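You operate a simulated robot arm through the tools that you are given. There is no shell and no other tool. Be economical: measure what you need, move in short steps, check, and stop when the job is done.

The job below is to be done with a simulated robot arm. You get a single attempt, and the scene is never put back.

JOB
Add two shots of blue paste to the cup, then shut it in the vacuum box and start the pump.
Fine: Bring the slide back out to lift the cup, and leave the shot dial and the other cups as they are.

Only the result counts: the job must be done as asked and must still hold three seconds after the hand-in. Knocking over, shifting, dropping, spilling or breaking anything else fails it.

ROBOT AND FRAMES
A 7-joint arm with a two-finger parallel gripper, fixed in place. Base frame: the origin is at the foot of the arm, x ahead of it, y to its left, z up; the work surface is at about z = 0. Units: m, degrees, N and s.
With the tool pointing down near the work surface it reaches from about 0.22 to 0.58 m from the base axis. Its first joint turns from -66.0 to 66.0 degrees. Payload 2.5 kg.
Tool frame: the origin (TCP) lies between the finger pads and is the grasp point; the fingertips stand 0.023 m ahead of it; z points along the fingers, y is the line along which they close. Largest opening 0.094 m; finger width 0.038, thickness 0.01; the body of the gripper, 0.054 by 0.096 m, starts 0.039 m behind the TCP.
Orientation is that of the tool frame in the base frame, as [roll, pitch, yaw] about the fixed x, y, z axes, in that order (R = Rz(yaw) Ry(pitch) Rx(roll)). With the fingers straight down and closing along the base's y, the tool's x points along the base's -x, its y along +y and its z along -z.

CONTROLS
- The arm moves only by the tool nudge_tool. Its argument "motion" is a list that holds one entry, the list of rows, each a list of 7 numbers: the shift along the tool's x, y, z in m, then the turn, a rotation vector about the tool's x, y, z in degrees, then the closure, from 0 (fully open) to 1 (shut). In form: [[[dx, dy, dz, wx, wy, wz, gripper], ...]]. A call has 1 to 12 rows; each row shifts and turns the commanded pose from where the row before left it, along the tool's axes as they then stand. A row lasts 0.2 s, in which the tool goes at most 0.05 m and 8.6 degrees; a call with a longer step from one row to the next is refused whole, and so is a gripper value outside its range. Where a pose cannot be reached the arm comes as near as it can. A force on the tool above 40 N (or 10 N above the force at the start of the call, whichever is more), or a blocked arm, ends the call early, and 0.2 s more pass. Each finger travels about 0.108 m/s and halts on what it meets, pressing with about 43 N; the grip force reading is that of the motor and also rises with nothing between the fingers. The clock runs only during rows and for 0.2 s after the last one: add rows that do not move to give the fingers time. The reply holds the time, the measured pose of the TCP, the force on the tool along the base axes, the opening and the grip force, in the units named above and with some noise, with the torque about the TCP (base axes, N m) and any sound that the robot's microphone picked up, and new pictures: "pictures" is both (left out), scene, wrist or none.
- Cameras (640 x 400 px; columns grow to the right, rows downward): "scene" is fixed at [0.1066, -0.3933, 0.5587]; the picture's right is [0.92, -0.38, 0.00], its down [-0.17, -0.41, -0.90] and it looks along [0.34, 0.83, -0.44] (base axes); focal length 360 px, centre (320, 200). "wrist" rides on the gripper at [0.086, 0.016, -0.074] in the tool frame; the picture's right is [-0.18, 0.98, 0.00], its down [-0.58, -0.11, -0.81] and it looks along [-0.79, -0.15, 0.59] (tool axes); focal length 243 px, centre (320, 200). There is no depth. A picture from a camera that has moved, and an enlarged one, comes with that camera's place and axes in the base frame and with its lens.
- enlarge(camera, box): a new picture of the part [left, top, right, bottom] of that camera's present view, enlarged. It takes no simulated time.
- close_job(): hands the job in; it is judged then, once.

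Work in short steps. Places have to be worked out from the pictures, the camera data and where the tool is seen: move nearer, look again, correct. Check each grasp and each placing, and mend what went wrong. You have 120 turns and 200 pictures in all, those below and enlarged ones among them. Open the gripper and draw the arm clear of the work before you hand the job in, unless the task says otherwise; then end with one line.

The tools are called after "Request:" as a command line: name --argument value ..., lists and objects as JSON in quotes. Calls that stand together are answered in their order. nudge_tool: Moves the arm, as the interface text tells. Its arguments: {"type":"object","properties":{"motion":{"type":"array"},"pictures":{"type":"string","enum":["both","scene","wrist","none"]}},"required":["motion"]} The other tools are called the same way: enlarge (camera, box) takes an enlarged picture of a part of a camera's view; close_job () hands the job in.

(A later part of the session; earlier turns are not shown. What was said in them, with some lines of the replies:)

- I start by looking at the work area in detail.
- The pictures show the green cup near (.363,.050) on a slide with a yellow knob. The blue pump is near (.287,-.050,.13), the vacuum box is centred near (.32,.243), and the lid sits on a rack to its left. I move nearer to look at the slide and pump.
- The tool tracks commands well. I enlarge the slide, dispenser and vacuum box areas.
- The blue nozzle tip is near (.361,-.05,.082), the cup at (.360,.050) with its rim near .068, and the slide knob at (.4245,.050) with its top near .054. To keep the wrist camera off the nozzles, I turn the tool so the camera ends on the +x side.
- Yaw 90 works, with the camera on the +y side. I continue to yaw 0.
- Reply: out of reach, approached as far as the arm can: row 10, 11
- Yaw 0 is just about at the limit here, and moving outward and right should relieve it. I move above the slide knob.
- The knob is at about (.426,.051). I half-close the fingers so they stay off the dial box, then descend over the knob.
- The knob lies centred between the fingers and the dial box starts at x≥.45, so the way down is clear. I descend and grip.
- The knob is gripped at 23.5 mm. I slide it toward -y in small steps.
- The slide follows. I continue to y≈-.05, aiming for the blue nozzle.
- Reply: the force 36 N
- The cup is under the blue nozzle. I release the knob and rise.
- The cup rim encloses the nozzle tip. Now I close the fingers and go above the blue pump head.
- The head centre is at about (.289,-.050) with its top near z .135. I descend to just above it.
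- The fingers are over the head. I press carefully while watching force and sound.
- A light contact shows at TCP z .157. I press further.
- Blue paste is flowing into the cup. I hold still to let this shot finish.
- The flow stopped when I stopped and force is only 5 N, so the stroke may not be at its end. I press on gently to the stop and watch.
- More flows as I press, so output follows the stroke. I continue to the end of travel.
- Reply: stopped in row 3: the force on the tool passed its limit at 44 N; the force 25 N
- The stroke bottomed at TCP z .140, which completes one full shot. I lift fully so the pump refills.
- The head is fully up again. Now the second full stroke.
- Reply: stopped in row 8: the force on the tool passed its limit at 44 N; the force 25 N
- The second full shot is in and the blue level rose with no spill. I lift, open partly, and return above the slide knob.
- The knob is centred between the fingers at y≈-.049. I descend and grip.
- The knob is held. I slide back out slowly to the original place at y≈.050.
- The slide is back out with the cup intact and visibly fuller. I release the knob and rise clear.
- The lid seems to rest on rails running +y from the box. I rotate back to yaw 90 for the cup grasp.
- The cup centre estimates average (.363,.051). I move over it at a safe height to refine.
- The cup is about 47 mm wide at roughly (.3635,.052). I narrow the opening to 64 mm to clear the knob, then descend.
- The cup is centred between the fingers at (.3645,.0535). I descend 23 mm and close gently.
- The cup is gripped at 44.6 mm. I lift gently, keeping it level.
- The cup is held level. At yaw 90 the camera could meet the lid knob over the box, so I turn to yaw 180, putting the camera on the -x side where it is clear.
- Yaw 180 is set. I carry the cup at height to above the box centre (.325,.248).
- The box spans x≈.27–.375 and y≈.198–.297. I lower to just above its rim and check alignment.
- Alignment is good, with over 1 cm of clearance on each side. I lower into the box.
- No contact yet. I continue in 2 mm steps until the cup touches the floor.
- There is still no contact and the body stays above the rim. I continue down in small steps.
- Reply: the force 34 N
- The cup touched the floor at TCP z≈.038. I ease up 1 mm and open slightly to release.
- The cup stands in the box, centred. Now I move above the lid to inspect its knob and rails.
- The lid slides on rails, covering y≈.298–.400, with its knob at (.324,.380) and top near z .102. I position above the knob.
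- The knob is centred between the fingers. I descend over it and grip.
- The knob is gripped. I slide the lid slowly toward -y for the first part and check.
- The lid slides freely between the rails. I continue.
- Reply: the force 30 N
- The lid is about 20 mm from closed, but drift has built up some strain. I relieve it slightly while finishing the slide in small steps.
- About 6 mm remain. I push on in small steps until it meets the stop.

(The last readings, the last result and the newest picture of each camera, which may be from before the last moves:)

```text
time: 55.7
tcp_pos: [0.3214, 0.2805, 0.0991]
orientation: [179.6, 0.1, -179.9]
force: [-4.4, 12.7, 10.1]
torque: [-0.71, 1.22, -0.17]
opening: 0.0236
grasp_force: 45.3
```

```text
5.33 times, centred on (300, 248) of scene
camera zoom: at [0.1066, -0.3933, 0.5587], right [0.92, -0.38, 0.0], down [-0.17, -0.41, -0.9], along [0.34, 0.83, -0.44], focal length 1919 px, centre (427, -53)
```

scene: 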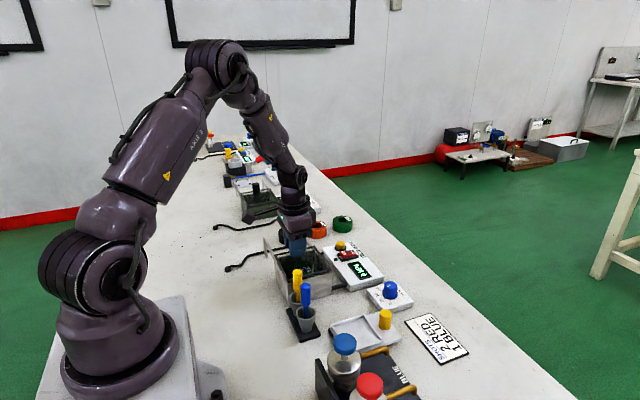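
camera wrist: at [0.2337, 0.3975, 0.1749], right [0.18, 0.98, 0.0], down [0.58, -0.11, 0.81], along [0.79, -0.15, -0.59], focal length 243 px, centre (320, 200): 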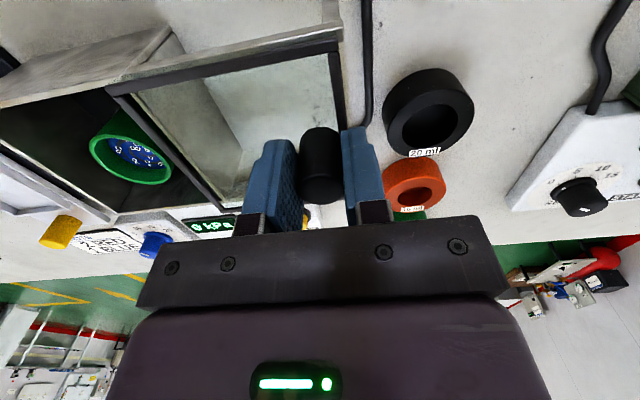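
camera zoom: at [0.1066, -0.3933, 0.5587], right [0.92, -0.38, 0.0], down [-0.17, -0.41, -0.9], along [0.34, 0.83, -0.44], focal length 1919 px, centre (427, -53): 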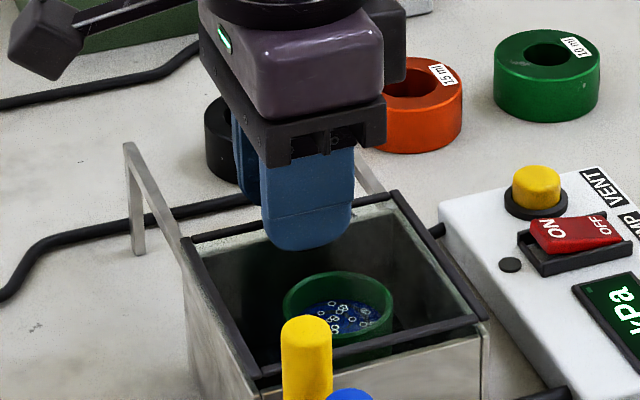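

A 13 N reaction along +y suggests the stop. I push a little more to confirm.

Request:
nudge_tool --motion '[[[0, -0.0015, 0, 0, 0, 0, 0.8], [0, -0.0015, 0, 0, 0, 0, 0.8]]]' --pictures "none"

Request:
enlarge --camera "scene" --box '[260, 230, 350, 290]'

```text
time: 56.3
tcp_pos: [0.3205, 0.281, 0.1]
orientation: [179.1, 0.4, -179.9]
force: [3.7, 5.4, -2.9]
torque: [-1.0, 0.26, -0.01]
opening: 0.0239
grasp_force: 45.4
stopped in row 2: the force on the tool passed its limit at 42 N (the readings are from after the stop); the commanded pose is now the measured one
```

```text
6.67 times, centred on (305, 260) of scene
camera zoom: at [0.1066, -0.3933, 0.5587], right [0.92, -0.38, 0.0], down [-0.17, -0.41, -0.9], along [0.34, 0.83, -0.44], focal length 2399 px, centre (420, -200)
```

zoom: 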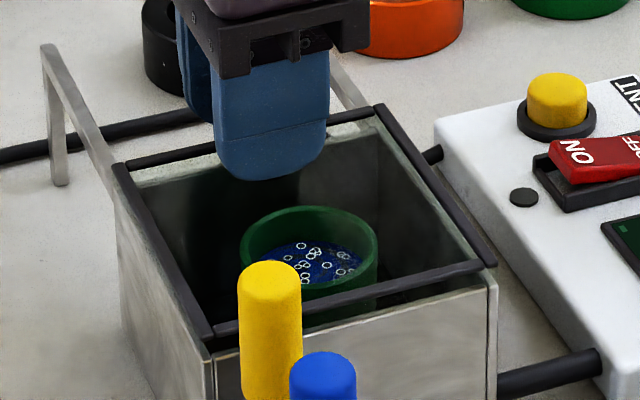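

The lid is firmly against the stop and covers the box. I release the knob and rise.

Request:
nudge_tool --motion '[[[0, 0, 0, 0, 0, 0, 0.7], [0, 0, 0, 0, 0, 0, 0.6], [0, 0, 0, 0, 0, 0, 0.5], [0, 0, -0.02, 0, 0, 0, 0.5], [0, 0, -0.04, 0, 0, 0, 0.5], [0, 0, -0.04, 0, 0, 0, 0.5], [0, 0, 0, 0.8, 0, 0, 1], [0, 0, 0, 0, 0, 0, 1]]]' --pictures "both"

Request:
enlarge --camera "scene" --box '[250, 210, 400, 304]'

Request:
enlarge --camera "wrist" --box '[200, 0, 440, 150]'

```text
time: 58.1
tcp_pos: [0.3208, 0.2811, 0.2007]
orientation: [179.8, 0.4, -179.8]
force: [-0.3, -0.7, -0.1]
torque: [-0.04, 0.01, -0.02]
opening: 0.0
grasp_force: 42.1
camera wrist: at [0.2319, 0.2967, 0.275], right [0.18, 0.98, 0.0], down [0.58, -0.11, 0.81], along [0.8, -0.14, -0.59], focal length 243 px, centre (320, 200)
```

scene: 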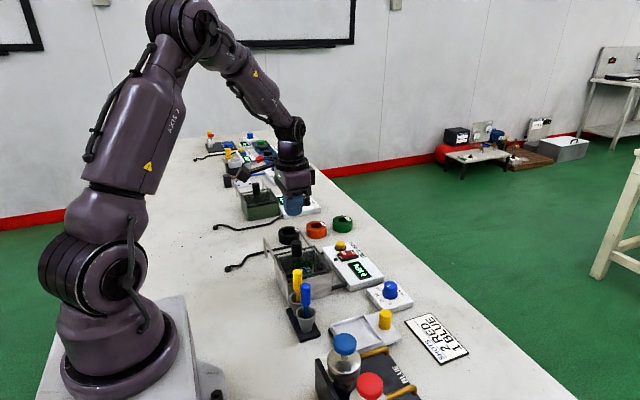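
wrist: 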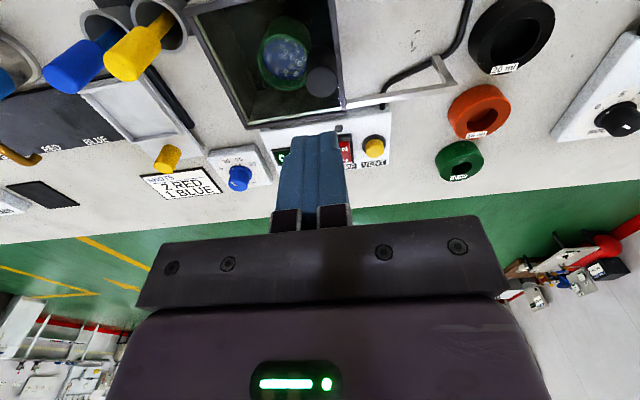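

```text
4.26 times, centred on (325, 257) of scene
camera zoom: at [0.1066, -0.3933, 0.5587], right [0.92, -0.38, 0.0], down [-0.17, -0.41, -0.9], along [0.34, 0.83, -0.44], focal length 1531 px, centre (299, -43)
```

zoom: 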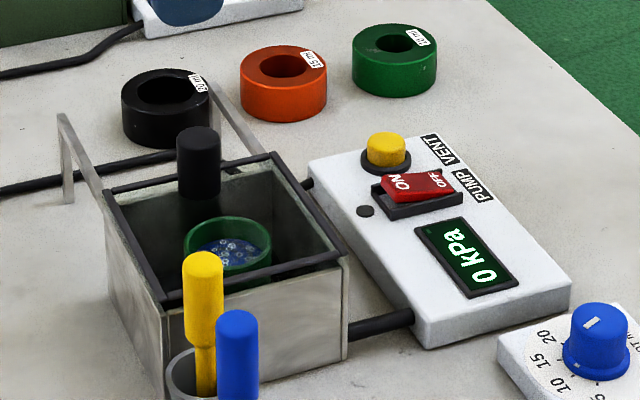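

```text
2.67 times, centred on (320, 75) of wrist
camera zoom: at [0.2319, 0.2967, 0.275], right [0.18, 0.98, 0.0], down [0.58, -0.11, 0.81], along [0.8, -0.14, -0.59], focal length 647 px, centre (320, 533)
```

zoom: 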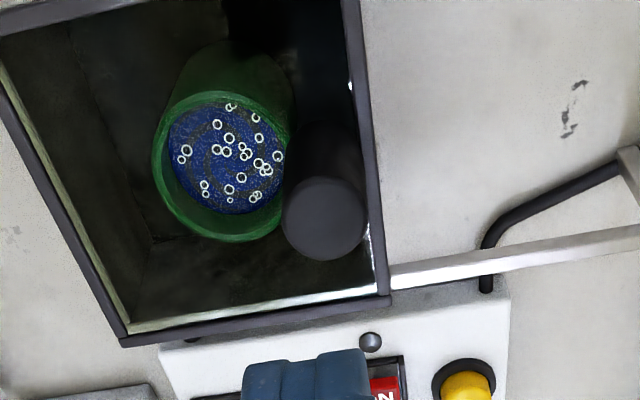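

The lid is closed over the cup. The pump rocker is near (.455,.275), with its ON end on the base side (x≈.443). With closed fingers I move near it for a closer look.

Request:
nudge_tool --motion '[[[-0.035, -0.003, 0, 0, 0, 0, 1], [-0.035, -0.003, 0, 0, 0, 0, 1], [-0.03, -0.002, 0, 0, 0, 0, 1], [0, 0, 0.03, 0, 0, 0, 1], [0, 0, 0.03, 0, 0, 0, 1], [0, 0, 0, 0, 0, 0, 1]]]' --pictures "both"

Request:
enlarge --camera "scene" --box '[310, 225, 390, 275]'

Request:
enlarge --camera "wrist" --box '[240, 50, 400, 150]'

```text
time: 59.5
tcp_pos: [0.4197, 0.2733, 0.141]
orientation: [179.9, 0.4, -179.8]
force: [-0.3, -0.2, 0.1]
torque: [0.03, -0.01, -0.01]
opening: 0.0
grasp_force: 42.0
camera wrist: at [0.332, 0.2892, 0.2149], right [0.18, 0.98, 0.0], down [0.58, -0.11, 0.81], along [0.8, -0.14, -0.59], focal length 243 px, centre (320, 200)
```

scene: 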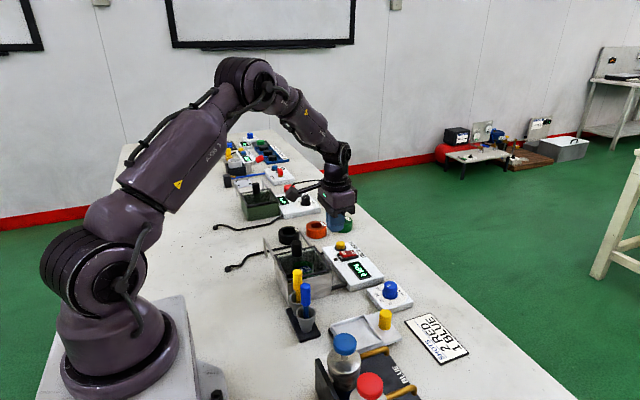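
wrist: 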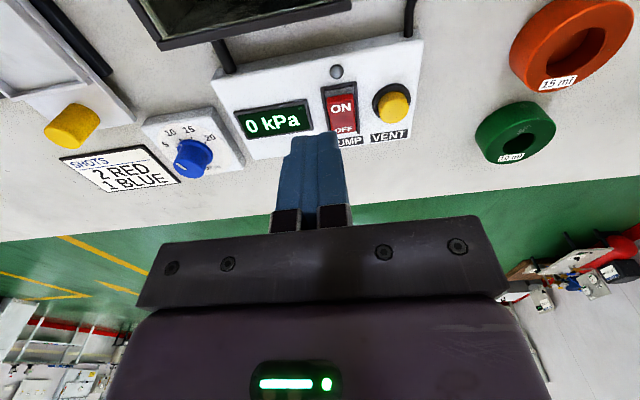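

```text
8.00 times, centred on (350, 250) of scene
camera zoom: at [0.1066, -0.3933, 0.5587], right [0.92, -0.38, 0.0], down [-0.17, -0.41, -0.9], along [0.34, 0.83, -0.44], focal length 2879 px, centre (80, -200)
```

zoom: 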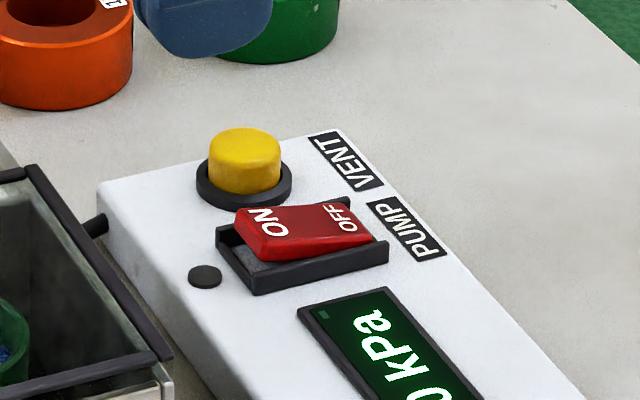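

```text
4.00 times, centred on (320, 100) of wrist
camera zoom: at [0.332, 0.2892, 0.2149], right [0.18, 0.98, 0.0], down [0.58, -0.11, 0.81], along [0.8, -0.14, -0.59], focal length 970 px, centre (320, 600)
```

zoom: 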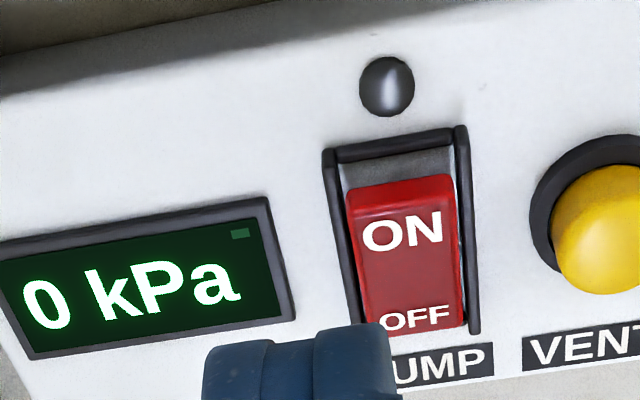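

The ON end of the rocker is the raised one, at about (.440–.448,.286,.038), and VENT is well off at y≈.325. I tilt the tool 15° so only a fingertip corner presses the ON end, then move closer.

Request:
nudge_tool --motion '[[[0, 0, 0, 0, 7.5, 0, 1], [0, 0, 0, 0, 7.5, 0, 1], [-0.0142, 0.0064, 0.0221, 0, 0, 0, 1], [-0.0142, 0.0063, 0.0221, 0, 0, 0, 1], [0, 0, 0, 0, 0, 0, 1]]]' --pictures "both"

Request:
enlarge --camera "scene" --box '[310, 225, 390, 275]'

Request:
enlarge --camera "wrist" --box '[240, 70, 400, 170]'

```text
time: 60.7
tcp_pos: [0.4379, 0.2851, 0.0902]
orientation: [179.9, -14.6, -179.6]
force: [0.7, -0.3, 0.1]
torque: [-0.03, 0.01, -0.01]
opening: 0.0
grasp_force: 42.2
camera wrist: at [0.3722, 0.3013, 0.185], right [0.17, 0.98, -0.05], down [0.77, -0.11, 0.63], along [0.62, -0.14, -0.77], focal length 243 px, centre (320, 200)
```

scene: 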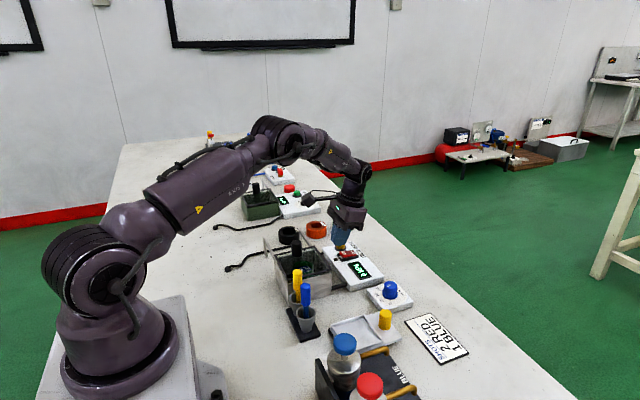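
wrist: 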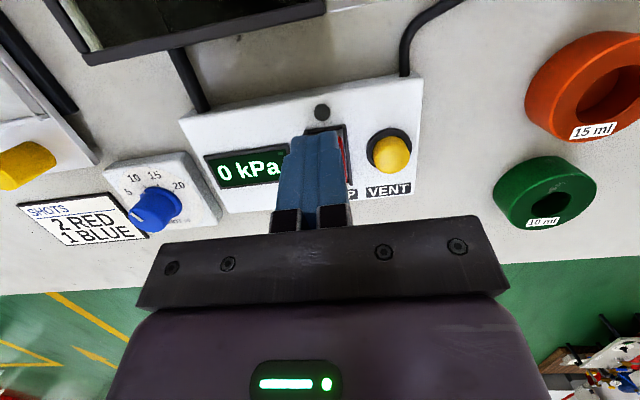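

```text
8.00 times, centred on (350, 250) of scene
camera zoom: at [0.1066, -0.3933, 0.5587], right [0.92, -0.38, 0.0], down [-0.17, -0.41, -0.9], along [0.34, 0.83, -0.44], focal length 2879 px, centre (80, -200)
```

zoom: 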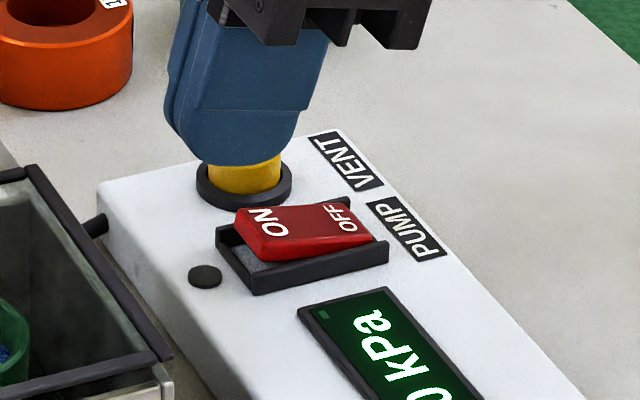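

```text
4.00 times, centred on (320, 120) of wrist
camera zoom: at [0.3722, 0.3013, 0.185], right [0.17, 0.98, -0.05], down [0.77, -0.11, 0.63], along [0.62, -0.14, -0.77], focal length 970 px, centre (320, 520)
```

zoom: 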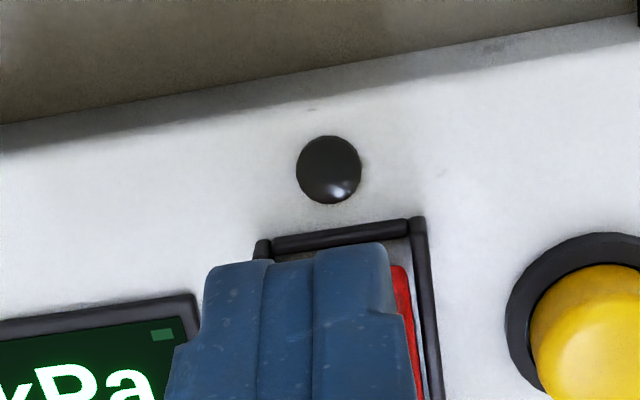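

The frame end is at x≈.435 and the rocker centre at y≈.287. I shift +2 mm in y and lower toward contact.

Request:
nudge_tool --motion '[[[-0.0021, 0.001, 0.0098, 0, 0, 0, 1], [-0.0021, 0.001, 0.0098, 0, 0, 0, 1], [0, 0, 0, 0, 0, 0, 1]]]' --pictures "scene"

Request:
enlarge --camera "scene" --box '[310, 225, 390, 275]'

Request:
enlarge --camera "wrist" --box '[240, 70, 400, 170]'

```text
time: 61.5
tcp_pos: [0.4377, 0.2876, 0.07]
orientation: [179.8, -14.6, -179.7]
force: [-0.7, 0.3, 0.5]
torque: [-0.01, 0.01, -0.01]
opening: 0.0002
grasp_force: 42.4
```

scene: 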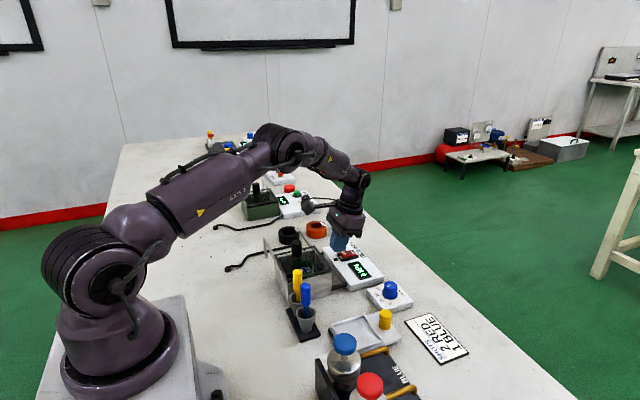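

```text
8.00 times, centred on (350, 250) of scene
camera zoom: at [0.1066, -0.3933, 0.5587], right [0.92, -0.38, 0.0], down [-0.17, -0.41, -0.9], along [0.34, 0.83, -0.44], focal length 2879 px, centre (80, -200)
```

zoom: 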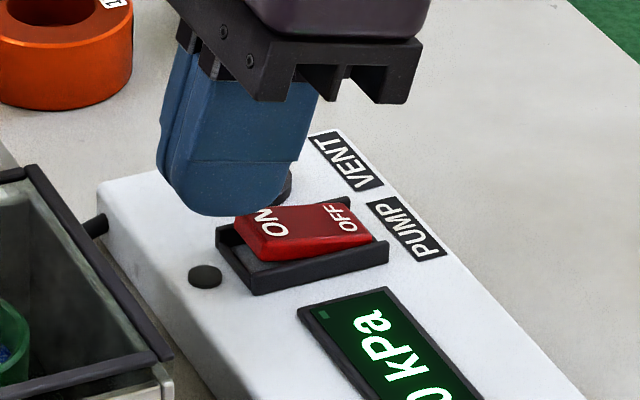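

```text
4.00 times, centred on (320, 120) of wrist
camera zoom: at [0.371, 0.304, 0.165], right [0.17, 0.98, -0.04], down [0.77, -0.11, 0.63], along [0.62, -0.14, -0.77], focal length 970 px, centre (320, 520)
```

zoom: 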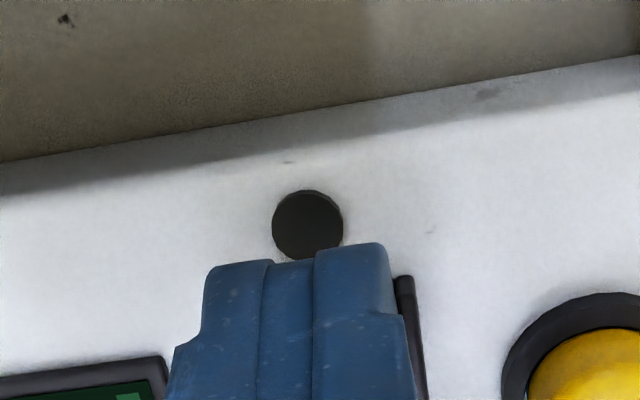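

The corner is just above the ON end. I press down slowly.

Request:
nudge_tool --motion '[[[-0.0008, 0, 0.0029, 0, 0, 0, 1], [-0.0008, 0, 0.0029, 0, 0, 0, 1], [-0.0005, 0, 0.0019, 0, 0, 0, 1]]]' --pictures "scene"

Request:
enlarge --camera "scene" --box '[310, 225, 390, 275]'

```text
time: 62.3
tcp_pos: [0.4367, 0.2866, 0.0627]
orientation: [-180.0, -14.6, -179.7]
force: [-0.5, 1.0, 1.0]
torque: [0.01, -0.03, -0.01]
opening: 0.0001
grasp_force: 42.4
```

scene: 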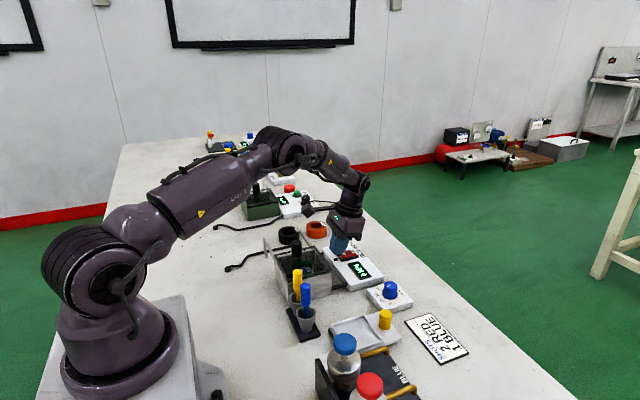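

```text
8.00 times, centred on (350, 250) of scene
camera zoom: at [0.1066, -0.3933, 0.5587], right [0.92, -0.38, 0.0], down [-0.17, -0.41, -0.9], along [0.34, 0.83, -0.44], focal length 2879 px, centre (80, -200)
```

zoom: 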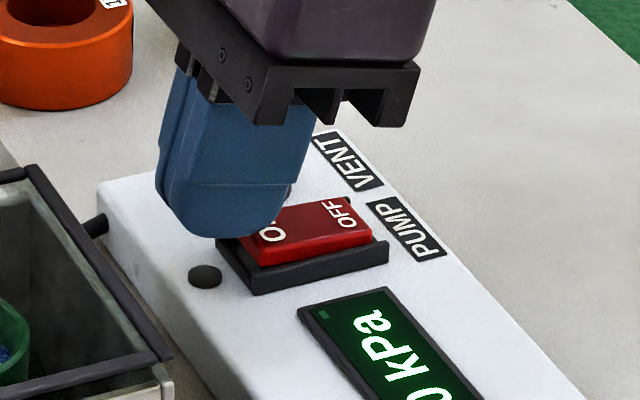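

The rocker is beginning to tilt. I press further.

Request:
nudge_tool --motion '[[[-0.0005, 0, 0.0019, 0, 0, 0, 1], [-0.0005, 0, 0.0019, 0, 0, 0, 1], [-0.0005, 0, 0.0019, 0, 0, 0, 1]]]' --pictures "scene"

Request:
enlarge --camera "scene" --box '[310, 225, 390, 275]'

```text
time: 63.1
tcp_pos: [0.4365, 0.2866, 0.0594]
orientation: [180.0, -14.6, -179.7]
force: [-11.5, -8.9, 26.5]
torque: [-0.25, -0.03, -0.12]
opening: 0.0
grasp_force: 42.6
heard: click
```

scene: 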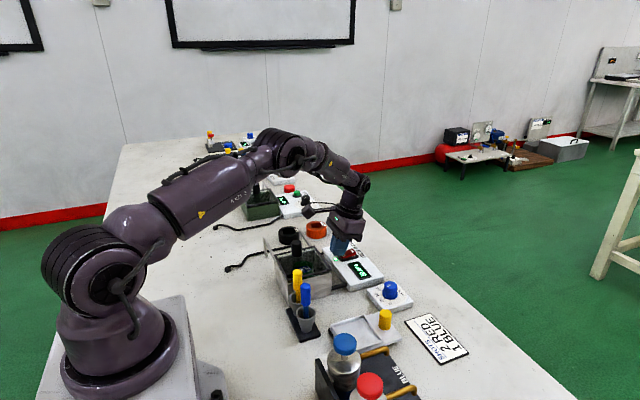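

```text
8.00 times, centred on (350, 250) of scene
camera zoom: at [0.1065, -0.3934, 0.5587], right [0.92, -0.38, 0.0], down [-0.17, -0.41, -0.9], along [0.34, 0.83, -0.44], focal length 2879 px, centre (80, -200)
```

zoom: 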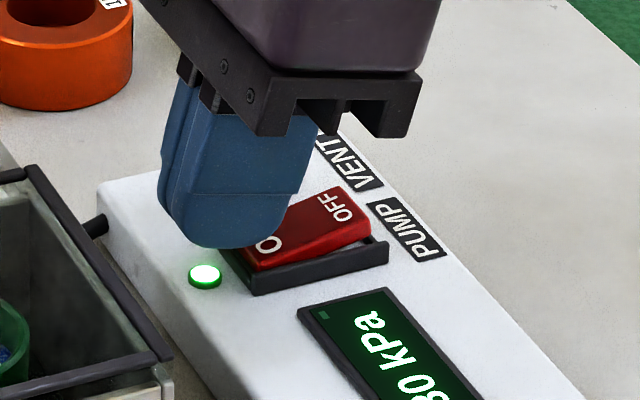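

A click sounded, the green light came on and the pressure is changing. I rise straight up, untilt and open.

Request:
nudge_tool --motion '[[[0.004, 0, -0.0145, 0, 0, 0, 1], [0.0078, 0, -0.029, 0, 0, 0, 1], [0.0104, 0, -0.0386, 0, 0, 0, 1], [0.0104, 0, -0.0386, 0, 0, 0, 1], [0.0104, 0, -0.0386, 0, 0, 0, 0.7], [0, 0, 0, 0, -7.5, 0, 0.3], [0, 0, 0, 0, -7.5, 0, 0], [0.03, 0, 0, 0, 0, 0, 0], [0.03, 0, 0, 0, 0, 0, 0], [0, 0, 0, 0, 0, 0, 0]]]' --pictures "both"

Request:
enlarge --camera "scene" --box '[250, 210, 400, 304]'

Request:
enlarge --camera "scene" --box '[310, 300, 470, 400]'

```text
time: 65.3
tcp_pos: [0.3741, 0.2873, 0.2241]
orientation: [179.9, 0.5, -179.8]
force: [-1.0, 0.9, -0.2]
torque: [0.0, -0.03, 0.0]
opening: 0.0938
grasp_force: 0.1
camera wrist: at [0.2859, 0.3035, 0.2979], right [0.18, 0.98, 0.0], down [0.58, -0.11, 0.81], along [0.8, -0.14, -0.59], focal length 243 px, centre (320, 200)
```

scene: 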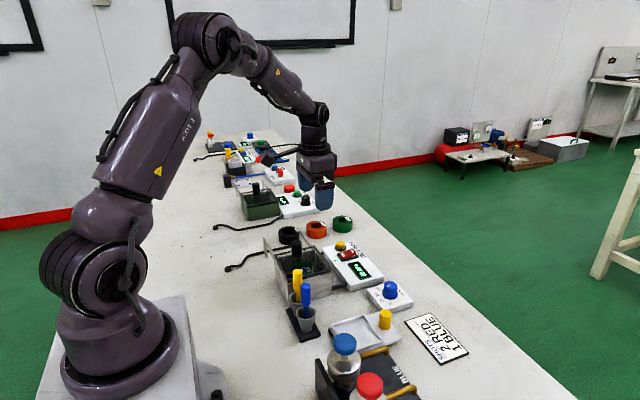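
wrist: 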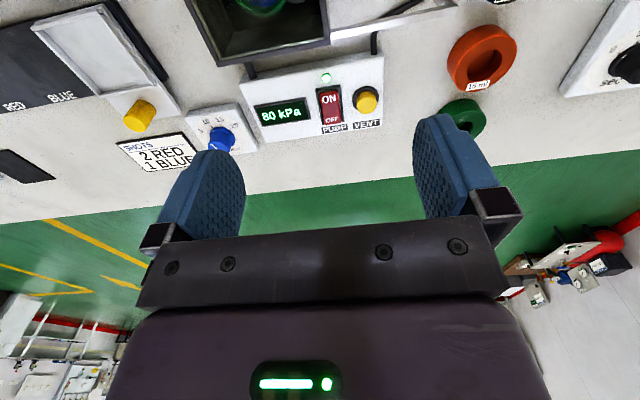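

```text
4.26 times, centred on (325, 257) of scene
camera zoom: at [0.1066, -0.3933, 0.5587], right [0.92, -0.38, 0.0], down [-0.17, -0.41, -0.9], along [0.34, 0.83, -0.44], focal length 1531 px, centre (299, -43)
```

zoom: 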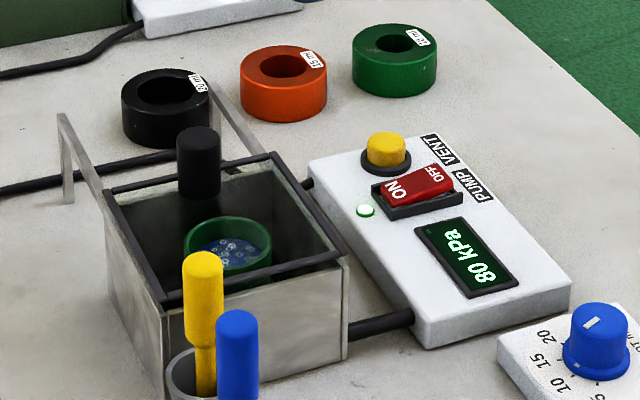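

```text
4.00 times, centred on (390, 350) of scene
camera zoom: at [0.1066, -0.3933, 0.5587], right [0.92, -0.38, 0.0], down [-0.17, -0.41, -0.9], along [0.34, 0.83, -0.44], focal length 1439 px, centre (40, -400)
```

zoom: 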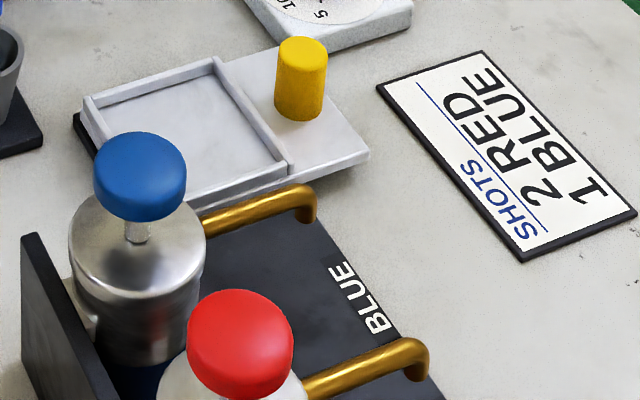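

The pump is on and the box holds 80 kPa. The lid is shut over the cup, the slide is out, the dial and other cups are unmoved, and the gripper is open and clear. I hand the job in.

Request:
close_job

```text
The job is handed in.
```

The cup got two full strokes of blue paste and is shut in the vacuum box with the pump running. The display read 80 kPa at hand-in, the slide is back out, and the shot dial and other cups were not touched.
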